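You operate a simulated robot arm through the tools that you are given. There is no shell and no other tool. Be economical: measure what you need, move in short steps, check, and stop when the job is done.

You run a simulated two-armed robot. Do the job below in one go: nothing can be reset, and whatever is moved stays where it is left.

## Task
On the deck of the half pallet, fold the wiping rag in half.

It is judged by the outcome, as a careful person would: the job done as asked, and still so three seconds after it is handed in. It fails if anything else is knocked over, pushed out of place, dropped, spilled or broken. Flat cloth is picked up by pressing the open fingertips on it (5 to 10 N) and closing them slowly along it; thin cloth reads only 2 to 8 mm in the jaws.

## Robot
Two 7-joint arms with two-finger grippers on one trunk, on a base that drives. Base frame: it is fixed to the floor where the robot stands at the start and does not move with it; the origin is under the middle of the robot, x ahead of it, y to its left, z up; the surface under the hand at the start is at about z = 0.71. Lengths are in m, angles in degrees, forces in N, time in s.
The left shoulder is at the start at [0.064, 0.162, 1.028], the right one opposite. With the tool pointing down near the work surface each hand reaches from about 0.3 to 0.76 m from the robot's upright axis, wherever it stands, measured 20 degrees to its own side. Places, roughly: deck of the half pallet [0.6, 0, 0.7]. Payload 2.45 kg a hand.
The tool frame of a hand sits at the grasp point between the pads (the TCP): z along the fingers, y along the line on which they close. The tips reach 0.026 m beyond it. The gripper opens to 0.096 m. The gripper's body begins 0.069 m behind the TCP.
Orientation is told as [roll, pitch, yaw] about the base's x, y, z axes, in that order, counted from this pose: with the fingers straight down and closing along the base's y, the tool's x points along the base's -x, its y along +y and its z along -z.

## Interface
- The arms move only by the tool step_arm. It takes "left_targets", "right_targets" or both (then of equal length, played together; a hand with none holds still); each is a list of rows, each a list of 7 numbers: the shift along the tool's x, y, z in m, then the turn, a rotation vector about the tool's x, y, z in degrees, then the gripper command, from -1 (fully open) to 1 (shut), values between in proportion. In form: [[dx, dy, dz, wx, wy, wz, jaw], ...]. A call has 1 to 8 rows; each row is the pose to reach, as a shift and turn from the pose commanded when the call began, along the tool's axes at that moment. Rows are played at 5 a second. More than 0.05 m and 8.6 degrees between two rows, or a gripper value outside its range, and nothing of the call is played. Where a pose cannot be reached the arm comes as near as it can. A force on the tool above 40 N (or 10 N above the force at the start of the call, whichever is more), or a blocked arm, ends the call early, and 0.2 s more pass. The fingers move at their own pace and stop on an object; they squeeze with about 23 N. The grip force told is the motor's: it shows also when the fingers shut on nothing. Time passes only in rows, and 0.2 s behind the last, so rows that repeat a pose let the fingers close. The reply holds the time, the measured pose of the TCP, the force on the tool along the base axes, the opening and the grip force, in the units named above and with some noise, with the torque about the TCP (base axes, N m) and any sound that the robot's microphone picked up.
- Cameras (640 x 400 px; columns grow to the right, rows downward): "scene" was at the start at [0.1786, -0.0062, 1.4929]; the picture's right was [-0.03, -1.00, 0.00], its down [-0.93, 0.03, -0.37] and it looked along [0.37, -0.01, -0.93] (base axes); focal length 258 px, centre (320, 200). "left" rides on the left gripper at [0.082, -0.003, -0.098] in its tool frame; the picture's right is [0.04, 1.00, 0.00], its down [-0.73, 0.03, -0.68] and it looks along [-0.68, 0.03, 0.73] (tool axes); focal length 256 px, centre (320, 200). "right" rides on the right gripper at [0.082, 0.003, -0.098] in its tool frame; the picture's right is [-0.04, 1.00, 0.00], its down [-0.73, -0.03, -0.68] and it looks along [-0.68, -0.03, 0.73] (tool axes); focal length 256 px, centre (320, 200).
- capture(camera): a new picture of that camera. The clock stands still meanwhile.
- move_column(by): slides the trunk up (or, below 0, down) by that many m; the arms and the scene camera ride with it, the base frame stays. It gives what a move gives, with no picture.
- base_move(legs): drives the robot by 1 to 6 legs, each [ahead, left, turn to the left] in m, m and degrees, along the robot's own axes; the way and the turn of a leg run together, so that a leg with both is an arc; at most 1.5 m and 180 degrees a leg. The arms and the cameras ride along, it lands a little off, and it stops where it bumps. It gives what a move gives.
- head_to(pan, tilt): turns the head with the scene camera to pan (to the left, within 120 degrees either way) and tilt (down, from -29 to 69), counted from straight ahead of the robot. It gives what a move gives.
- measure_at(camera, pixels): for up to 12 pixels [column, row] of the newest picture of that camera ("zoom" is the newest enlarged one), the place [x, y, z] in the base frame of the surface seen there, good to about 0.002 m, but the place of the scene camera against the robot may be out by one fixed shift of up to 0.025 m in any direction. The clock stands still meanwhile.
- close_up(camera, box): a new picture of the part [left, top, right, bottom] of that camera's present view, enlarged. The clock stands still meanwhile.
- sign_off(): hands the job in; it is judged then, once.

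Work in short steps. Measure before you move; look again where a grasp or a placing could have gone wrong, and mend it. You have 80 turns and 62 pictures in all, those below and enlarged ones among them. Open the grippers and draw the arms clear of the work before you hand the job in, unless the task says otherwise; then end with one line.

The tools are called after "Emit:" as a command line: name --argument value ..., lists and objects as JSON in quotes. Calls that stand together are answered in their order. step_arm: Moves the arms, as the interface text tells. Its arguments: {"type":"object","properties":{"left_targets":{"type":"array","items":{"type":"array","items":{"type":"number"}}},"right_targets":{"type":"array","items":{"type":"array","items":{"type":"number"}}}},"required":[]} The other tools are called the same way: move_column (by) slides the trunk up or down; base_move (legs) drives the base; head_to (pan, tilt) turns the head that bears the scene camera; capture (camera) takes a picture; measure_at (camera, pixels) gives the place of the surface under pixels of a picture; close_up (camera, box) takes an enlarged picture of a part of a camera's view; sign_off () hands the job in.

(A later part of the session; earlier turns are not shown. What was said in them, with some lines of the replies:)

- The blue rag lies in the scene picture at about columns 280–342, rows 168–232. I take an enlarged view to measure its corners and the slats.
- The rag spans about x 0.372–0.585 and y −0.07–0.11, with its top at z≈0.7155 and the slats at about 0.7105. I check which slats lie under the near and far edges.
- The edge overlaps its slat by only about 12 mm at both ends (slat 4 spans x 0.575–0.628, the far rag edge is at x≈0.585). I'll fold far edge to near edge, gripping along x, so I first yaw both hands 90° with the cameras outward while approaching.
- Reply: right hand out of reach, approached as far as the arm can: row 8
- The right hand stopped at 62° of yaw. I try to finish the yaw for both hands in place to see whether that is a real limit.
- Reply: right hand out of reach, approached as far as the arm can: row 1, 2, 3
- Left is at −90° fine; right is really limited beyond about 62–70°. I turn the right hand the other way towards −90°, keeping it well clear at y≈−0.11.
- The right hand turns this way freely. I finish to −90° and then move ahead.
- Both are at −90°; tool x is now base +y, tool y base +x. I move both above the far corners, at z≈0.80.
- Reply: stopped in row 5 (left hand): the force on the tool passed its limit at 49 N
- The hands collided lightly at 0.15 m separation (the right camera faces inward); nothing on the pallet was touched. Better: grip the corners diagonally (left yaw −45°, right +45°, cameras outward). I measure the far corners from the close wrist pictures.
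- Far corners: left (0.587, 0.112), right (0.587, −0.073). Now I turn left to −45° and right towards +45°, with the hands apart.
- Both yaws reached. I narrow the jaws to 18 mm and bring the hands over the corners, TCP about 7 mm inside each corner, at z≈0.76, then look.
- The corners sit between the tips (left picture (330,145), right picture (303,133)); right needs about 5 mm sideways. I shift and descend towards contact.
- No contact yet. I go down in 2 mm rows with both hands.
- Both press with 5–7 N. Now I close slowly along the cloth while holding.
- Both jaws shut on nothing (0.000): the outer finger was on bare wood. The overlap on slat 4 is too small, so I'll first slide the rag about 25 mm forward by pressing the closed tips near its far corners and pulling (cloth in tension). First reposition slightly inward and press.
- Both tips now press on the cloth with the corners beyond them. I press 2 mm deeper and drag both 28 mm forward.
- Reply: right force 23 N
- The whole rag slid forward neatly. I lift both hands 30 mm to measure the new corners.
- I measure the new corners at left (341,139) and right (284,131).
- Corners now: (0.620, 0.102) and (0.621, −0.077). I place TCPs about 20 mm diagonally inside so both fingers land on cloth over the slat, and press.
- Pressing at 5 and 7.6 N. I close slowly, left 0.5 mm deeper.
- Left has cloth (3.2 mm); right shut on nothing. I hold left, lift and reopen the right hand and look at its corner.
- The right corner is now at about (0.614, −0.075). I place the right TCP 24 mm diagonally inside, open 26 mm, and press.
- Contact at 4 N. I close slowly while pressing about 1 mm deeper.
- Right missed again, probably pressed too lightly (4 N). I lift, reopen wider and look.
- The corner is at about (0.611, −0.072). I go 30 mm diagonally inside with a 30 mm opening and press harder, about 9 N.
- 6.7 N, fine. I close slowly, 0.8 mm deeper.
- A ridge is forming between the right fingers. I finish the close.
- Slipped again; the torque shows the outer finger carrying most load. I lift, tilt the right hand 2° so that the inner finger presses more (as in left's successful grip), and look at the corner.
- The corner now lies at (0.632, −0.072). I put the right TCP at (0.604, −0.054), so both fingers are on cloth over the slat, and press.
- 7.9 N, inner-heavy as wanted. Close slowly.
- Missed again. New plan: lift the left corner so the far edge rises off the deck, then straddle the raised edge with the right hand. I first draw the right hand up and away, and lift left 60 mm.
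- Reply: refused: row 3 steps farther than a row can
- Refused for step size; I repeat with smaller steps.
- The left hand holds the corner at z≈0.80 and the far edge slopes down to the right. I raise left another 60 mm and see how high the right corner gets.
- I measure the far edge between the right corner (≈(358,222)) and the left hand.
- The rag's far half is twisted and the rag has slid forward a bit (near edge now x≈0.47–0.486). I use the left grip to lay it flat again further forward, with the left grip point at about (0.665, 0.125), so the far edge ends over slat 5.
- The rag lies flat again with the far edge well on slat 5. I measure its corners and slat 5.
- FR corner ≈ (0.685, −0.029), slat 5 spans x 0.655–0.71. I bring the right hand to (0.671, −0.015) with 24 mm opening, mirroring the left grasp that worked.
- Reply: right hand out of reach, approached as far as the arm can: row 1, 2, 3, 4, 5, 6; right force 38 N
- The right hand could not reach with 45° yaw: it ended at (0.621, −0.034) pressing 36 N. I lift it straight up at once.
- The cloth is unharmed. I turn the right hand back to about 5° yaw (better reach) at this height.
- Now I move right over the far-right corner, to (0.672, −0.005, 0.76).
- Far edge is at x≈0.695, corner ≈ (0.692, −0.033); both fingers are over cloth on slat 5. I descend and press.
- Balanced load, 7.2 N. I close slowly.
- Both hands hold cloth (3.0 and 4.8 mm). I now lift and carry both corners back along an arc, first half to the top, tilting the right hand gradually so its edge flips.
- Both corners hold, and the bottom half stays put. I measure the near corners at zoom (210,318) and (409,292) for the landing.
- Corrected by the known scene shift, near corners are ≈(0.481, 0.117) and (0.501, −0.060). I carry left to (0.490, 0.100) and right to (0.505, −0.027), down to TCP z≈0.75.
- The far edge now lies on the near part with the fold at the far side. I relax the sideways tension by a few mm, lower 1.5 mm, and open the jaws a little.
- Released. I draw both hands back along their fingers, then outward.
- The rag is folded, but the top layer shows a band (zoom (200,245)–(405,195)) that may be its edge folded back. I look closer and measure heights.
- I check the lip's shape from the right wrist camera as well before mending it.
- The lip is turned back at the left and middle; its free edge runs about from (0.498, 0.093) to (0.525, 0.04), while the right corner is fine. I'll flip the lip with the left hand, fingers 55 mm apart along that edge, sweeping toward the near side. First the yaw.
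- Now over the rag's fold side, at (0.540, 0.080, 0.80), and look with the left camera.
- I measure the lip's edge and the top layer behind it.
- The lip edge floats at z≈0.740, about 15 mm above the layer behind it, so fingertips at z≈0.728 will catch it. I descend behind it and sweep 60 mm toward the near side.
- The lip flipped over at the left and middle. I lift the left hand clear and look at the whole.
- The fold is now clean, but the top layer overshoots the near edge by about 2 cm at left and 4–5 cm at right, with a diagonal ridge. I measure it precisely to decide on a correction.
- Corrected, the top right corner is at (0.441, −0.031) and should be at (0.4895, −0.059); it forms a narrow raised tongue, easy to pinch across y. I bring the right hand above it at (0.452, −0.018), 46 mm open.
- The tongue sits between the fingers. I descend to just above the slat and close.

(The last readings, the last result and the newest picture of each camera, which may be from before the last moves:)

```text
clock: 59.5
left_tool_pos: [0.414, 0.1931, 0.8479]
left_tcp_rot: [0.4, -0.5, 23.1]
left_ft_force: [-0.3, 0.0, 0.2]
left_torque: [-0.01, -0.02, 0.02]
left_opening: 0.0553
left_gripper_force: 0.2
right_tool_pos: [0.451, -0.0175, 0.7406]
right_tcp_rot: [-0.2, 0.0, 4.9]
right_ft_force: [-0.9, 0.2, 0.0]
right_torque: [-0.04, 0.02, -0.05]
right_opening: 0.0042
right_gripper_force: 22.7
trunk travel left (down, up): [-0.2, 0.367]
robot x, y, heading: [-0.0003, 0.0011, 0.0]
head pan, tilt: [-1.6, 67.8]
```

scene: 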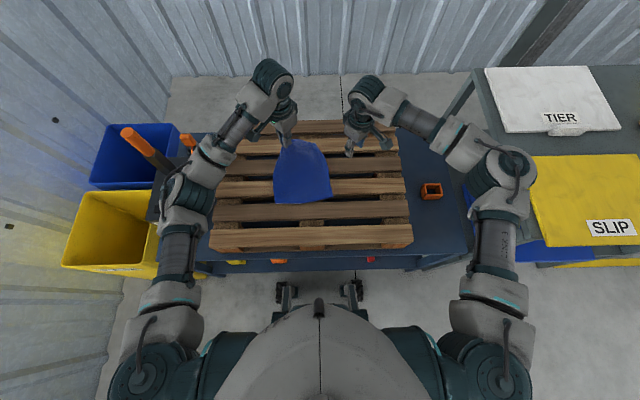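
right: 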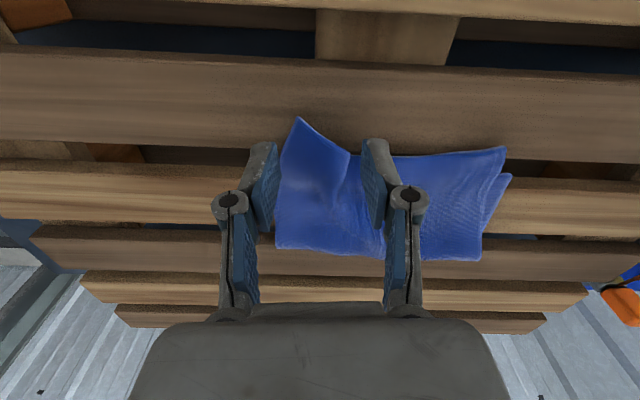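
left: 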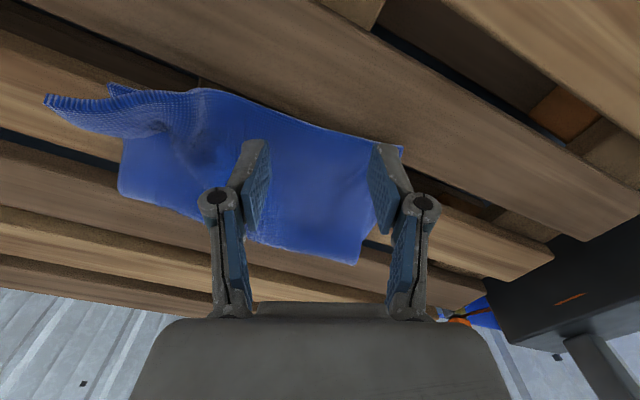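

Gripped (4.2 mm). I lift 15 mm, carry it +45 mm in x and −24 mm in y, and lower.

Emit:
step_arm --right_targets '[[0, 0, -0.015, 0, 0, 0, 1], [-0.01, -0.007, -0.018, 0, 0, 0, 1], [-0.021, -0.014, -0.018, 0, 0, 0, 1], [-0.032, -0.021, -0.018, 0, 0, 0, 1], [-0.0428, -0.0277, -0.016, 0, 0, 0, 1], [-0.0428, -0.0277, -0.007, 0, 0, 0, 1]]'

Emit:
capture --camera "left"

```text
clock: 60.9
left_tool_pos: [0.4144, 0.1938, 0.8484]
left_tcp_rot: [0.6, -0.4, 23.2]
left_ft_force: [0.2, -0.2, -0.1]
left_torque: [0.0, 0.0, 0.01]
left_opening: 0.0553
left_gripper_force: 0.0
right_tool_pos: [0.4963, -0.0431, 0.7475]
right_tcp_rot: [-0.2, 0.0, 4.9]
right_ft_force: [-0.2, -0.6, -0.3]
right_torque: [-0.02, -0.02, 0.01]
right_opening: 0.004
right_gripper_force: 23.2
trunk travel left (down, up): [-0.2, 0.367]
robot x, y, heading: [0.0022, 0.0021, -0.0]
head pan, tilt: [-1.6, 67.8]
```

```text
9 pictures are left
```

left: 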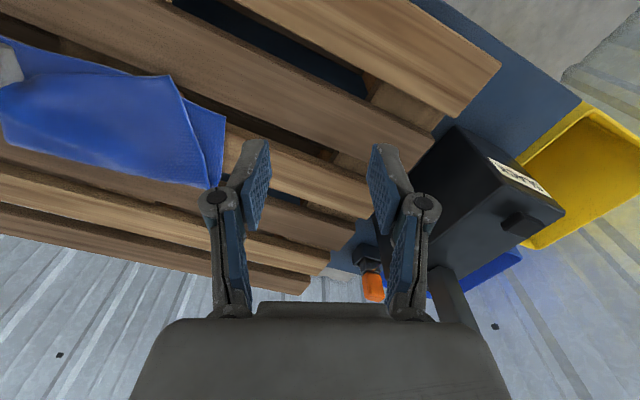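

I release right gently, draw it up and aside, and measure the left corner: top (170,78), bottom (222,116).

Emit:
step_arm --right_targets '[[0, 0, 0.001, 0, 0, 0, 0.8], [0, 0, 0.001, 0, 0, 0, 0.5], [0, 0, -0.02, 0, 0, 0, 0.4], [0, 0, -0.06, 0, 0, 0, 0.4], [0.02, -0.04, -0.08, 0, 0, 0, 0.4], [0.04, -0.08, -0.09, 0, 0, 0, 0.4], [0.06, -0.12, -0.09, 0, 0, 0, 0.4]]'

Emit:
measure_at --camera "left" --pixels '[[169, 79], [140, 78], [90, 76], [221, 116], [195, 110], [217, 180], [190, 105], [215, 150]]'

Emit:
close_up --camera "scene" --box '[265, 160, 345, 210]'

```text
clock: 62.5
left_tool_pos: [0.413, 0.1902, 0.8485]
left_tcp_rot: [0.7, -0.6, 23.2]
left_ft_force: [0.1, 0.1, 0.5]
left_torque: [0.01, 0.01, -0.05]
left_opening: 0.0548
left_gripper_force: 0.0
right_tool_pos: [0.4454, -0.1691, 0.8375]
right_tcp_rot: [0.0, -0.1, 5.0]
right_ft_force: [0.2, -0.2, 0.1]
right_torque: [0.0, -0.01, 0.01]
right_opening: 0.0289
right_gripper_force: 0.1
trunk travel left (down, up): [-0.2, 0.367]
robot x, y, heading: [-0.0016, -0.0014, 0.1]
head pan, tilt: [-1.6, 67.8]
```

```text
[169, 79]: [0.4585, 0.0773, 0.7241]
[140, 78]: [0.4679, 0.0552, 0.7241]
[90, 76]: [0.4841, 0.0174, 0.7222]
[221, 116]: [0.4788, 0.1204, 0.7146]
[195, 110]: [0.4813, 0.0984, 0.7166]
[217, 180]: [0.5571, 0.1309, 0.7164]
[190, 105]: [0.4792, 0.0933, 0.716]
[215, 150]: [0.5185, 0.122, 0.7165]
```

```text
8.00 times, centred on (305, 185) of scene
```

zoom: 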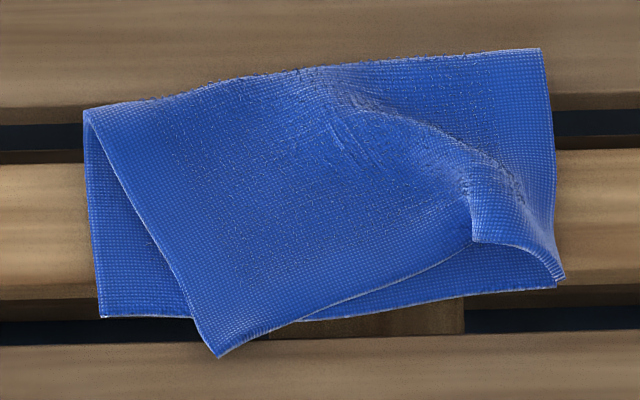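

Excellent: the right side is aligned and the fold line moved out. Now the same at left: top corner (0.4585, 0.077) must go to (0.479, 0.120). I turn left to −19° yaw (closing across the corner's bisector) and bring it above the corner.

Emit:
step_arm --left_targets '[[-0.001, -0.026, 0.0, 0, 0, 8.4, -0.04], [-0.002, -0.052, 0.015, 0, 0, 16.8, -0.04], [-0.003, -0.078, 0.03, 0, 0, 25.2, -0.04], [-0.0045, -0.104, 0.05, 0, 0, 33.6, -0.04], [-0.0056, -0.1295, 0.0735, 0, 0, 42, -0.04], [-0.0056, -0.1295, 0.083, 0, 0, 42, -0.04]]'

Emit:
capture --camera "left"

```text
clock: 63.9
left_tool_pos: [0.4712, 0.0766, 0.7631]
left_tcp_rot: [0.6, 0.0, -19.0]
left_ft_force: [-0.1, 0.2, -0.5]
left_torque: [-0.04, 0.03, -0.01]
left_opening: 0.0498
left_gripper_force: 0.0
right_tool_pos: [0.4456, -0.167, 0.8371]
right_tcp_rot: [0.0, 0.0, 4.9]
right_ft_force: [-0.7, 0.6, 0.3]
right_torque: [0.03, 0.01, 0.02]
right_opening: 0.0285
right_gripper_force: 0.1
trunk travel left (down, up): [-0.2, 0.367]
robot x, y, heading: [-0.0022, -0.0005, 0.3]
head pan, tilt: [-1.6, 67.8]
```

```text
7 pictures are left
```

left: 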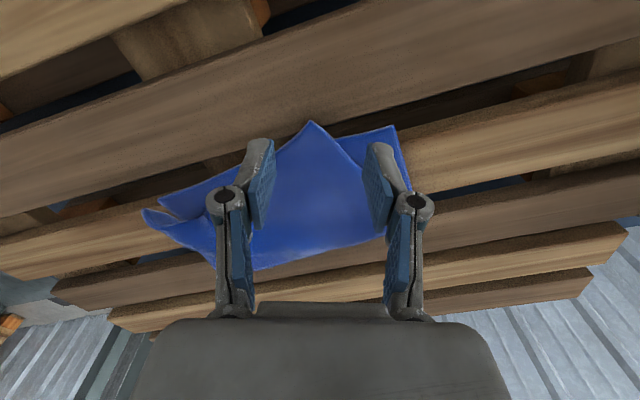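

The corner sits centred between the fingers at (310,122). I shift 6 mm back, descend to tip height ≈0.718 and close.

Emit:
step_arm --left_targets '[[0.006, 0, 0.01, 0, 0, 0, -0.04], [0.006, 0, 0.0195, 0, 0, 0, -0.04], [0.006, 0, 0.0195, 0, 0, 0, 0.2], [0.006, 0, 0.0195, 0, 0, 0, 0.4], [0.006, 0, 0.0195, 0, 0, 0, 0.6], [0.006, 0, 0.0195, 0, 0, 0, 0.8], [0.006, 0, 0.0195, 0, 0, 0, 1], [0.006, 0, 0.0195, 0, 0, 0, 1]]'

```text
clock: 65.7
left_tool_pos: [0.4656, 0.0796, 0.7447]
left_tcp_rot: [0.7, 0.0, -19.0]
left_ft_force: [0.4, 0.6, -0.5]
left_torque: [0.02, -0.01, 0.0]
left_opening: 0.0032
left_gripper_force: 23.2
right_tool_pos: [0.4446, -0.1667, 0.8374]
right_tcp_rot: [0.0, 0.0, 4.9]
right_ft_force: [-0.2, 0.3, -0.2]
right_torque: [0.03, 0.0, -0.02]
right_opening: 0.0289
right_gripper_force: 0.0
trunk travel left (down, up): [-0.2, 0.367]
robot x, y, heading: [0.0006, 0.0008, -0.1]
head pan, tilt: [-1.6, 67.8]
```

Gripped (3.2 mm). I lift, swing it about +22 mm x, +39 mm y with 20° of turn, and lower it on the bottom corner.

Emit:
step_arm --left_targets '[[0, 0, -0.014, 0, 0, 0, 1], [-0.002, 0.011, -0.016, 0, 0, 5, 1], [-0.004, 0.022, -0.016, 0, 0, 10, 1], [-0.006, 0.033, -0.016, 0, 0, 15, 1], [-0.0081, 0.0441, -0.014, 0, 0, 20, 1], [-0.0081, 0.0441, -0.003, 0, 0, 20, 1]]'

Emit:
capture --camera "left"

```text
clock: 67.0
left_tool_pos: [0.4861, 0.1185, 0.7478]
left_tcp_rot: [0.6, 0.2, -39.0]
left_ft_force: [-0.3, 0.5, 0.3]
left_torque: [-0.03, 0.01, 0.1]
left_opening: 0.003
left_gripper_force: 22.8
right_tool_pos: [0.4461, -0.1668, 0.838]
right_tcp_rot: [0.1, 0.0, 4.9]
right_ft_force: [0.6, -1.0, -0.1]
right_torque: [0.0, 0.01, 0.04]
right_opening: 0.0287
right_gripper_force: 0.1
trunk travel left (down, up): [-0.2, 0.367]
robot x, y, heading: [0.0008, -0.0017, 0.4]
head pan, tilt: [-1.6, 67.8]
```

```text
6 pictures are left
```

left: 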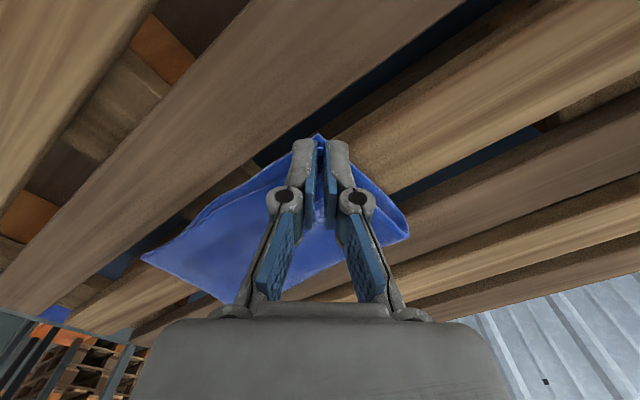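

The corner lies over the bottom one. I release slowly and withdraw up and aside.

Emit:
step_arm --left_targets '[[0, 0, 0.001, 0, 0, 0, 0.8], [0, 0, 0.001, 0, 0, 0, 0.5], [0, 0, -0.02, 0, 0, 0, 0.45], [0, 0, -0.06, 0, 0, 0, 0.4], [0.02, 0.02, -0.085, 0, 0, 0, 0.4], [0.05, 0.05, -0.09, 0, 0, 0, 0.4], [0.08, 0.08, -0.09, 0, 0, 0, 0.4]]'

Emit:
close_up --camera "scene" --box '[265, 160, 345, 210]'

```text
clock: 68.7
left_tool_pos: [0.4722, 0.2338, 0.84]
left_tcp_rot: [0.5, -0.1, -39.0]
left_ft_force: [0.0, 0.9, -0.5]
left_torque: [-0.04, 0.03, -0.03]
left_opening: 0.0286
left_gripper_force: 0.0
right_tool_pos: [0.4436, -0.1647, 0.8373]
right_tcp_rot: [-0.1, 0.0, 5.0]
right_ft_force: [0.4, 0.4, 0.3]
right_torque: [-0.01, 0.01, -0.06]
right_opening: 0.0286
right_gripper_force: 0.0
trunk travel left (down, up): [-0.2, 0.367]
robot x, y, heading: [0.0016, -0.0006, 0.2]
head pan, tilt: [-1.6, 67.8]
```

```text
8.00 times, centred on (305, 185) of scene
```

zoom: 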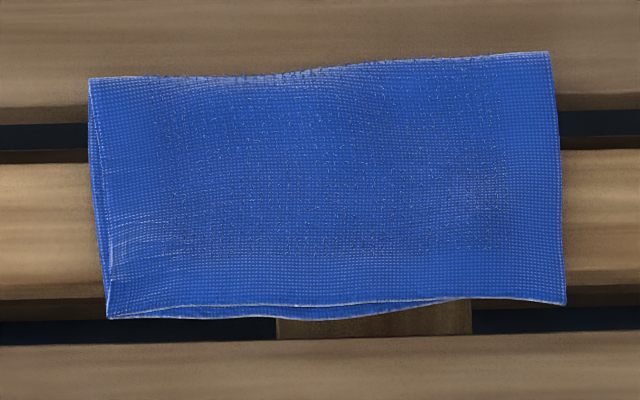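

The rag is now folded neatly in half, with edges aligned within a few mm. I open both grippers fully, raise them a bit more, and check the whole scene.

Emit:
step_arm --left_targets '[[0.02, 0, -0.03, 0, 0, 0, -0.3], [0.04, 0, -0.06, 0, 0, 0, -1], [0.04, 0, -0.06, 0, 0, 0, -1]]' --right_targets '[[0.02, 0, -0.03, 0, 0, 0, -0.3], [0.04, 0, -0.06, 0, 0, 0, -1], [0.04, 0, -0.06, 0, 0, 0, -1]]'

Emit:
capture --camera "scene"

```text
clock: 69.5
left_tool_pos: [0.4438, 0.2572, 0.9001]
left_tcp_rot: [0.5, 0.3, -38.9]
left_ft_force: [0.1, -0.2, -0.2]
left_torque: [0.02, 0.02, -0.02]
left_opening: 0.0961
left_gripper_force: 0.1
right_tool_pos: [0.4073, -0.1705, 0.8956]
right_tcp_rot: [0.0, 0.2, 4.8]
right_ft_force: [0.2, 0.1, -0.7]
right_torque: [0.01, 0.0, -0.01]
right_opening: 0.0959
right_gripper_force: 0.0
trunk travel left (down, up): [-0.2, 0.367]
robot x, y, heading: [-0.0005, -0.0011, -0.1]
head pan, tilt: [-1.6, 67.8]
```

```text
4 pictures are left
```

scene: 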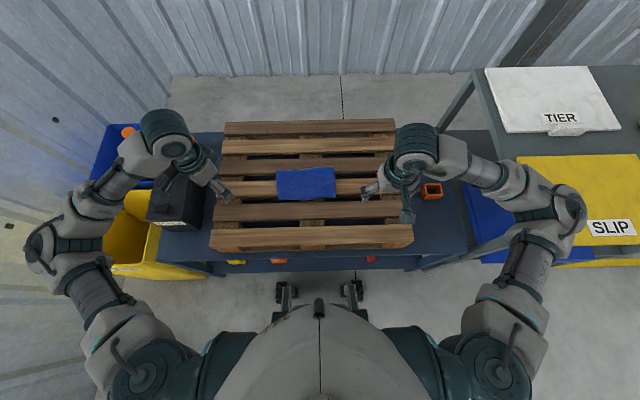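

The rag lies folded in half on the deck, nothing else is disturbed, and the hands are open and clear. I hand the job in.

Emit:
sign_off

```text
The job is handed in.
```

The wiping rag is folded in half on the pallet deck, its edges lined up to within a few millimetres; nothing else was moved, and both grippers are open and clear of it.
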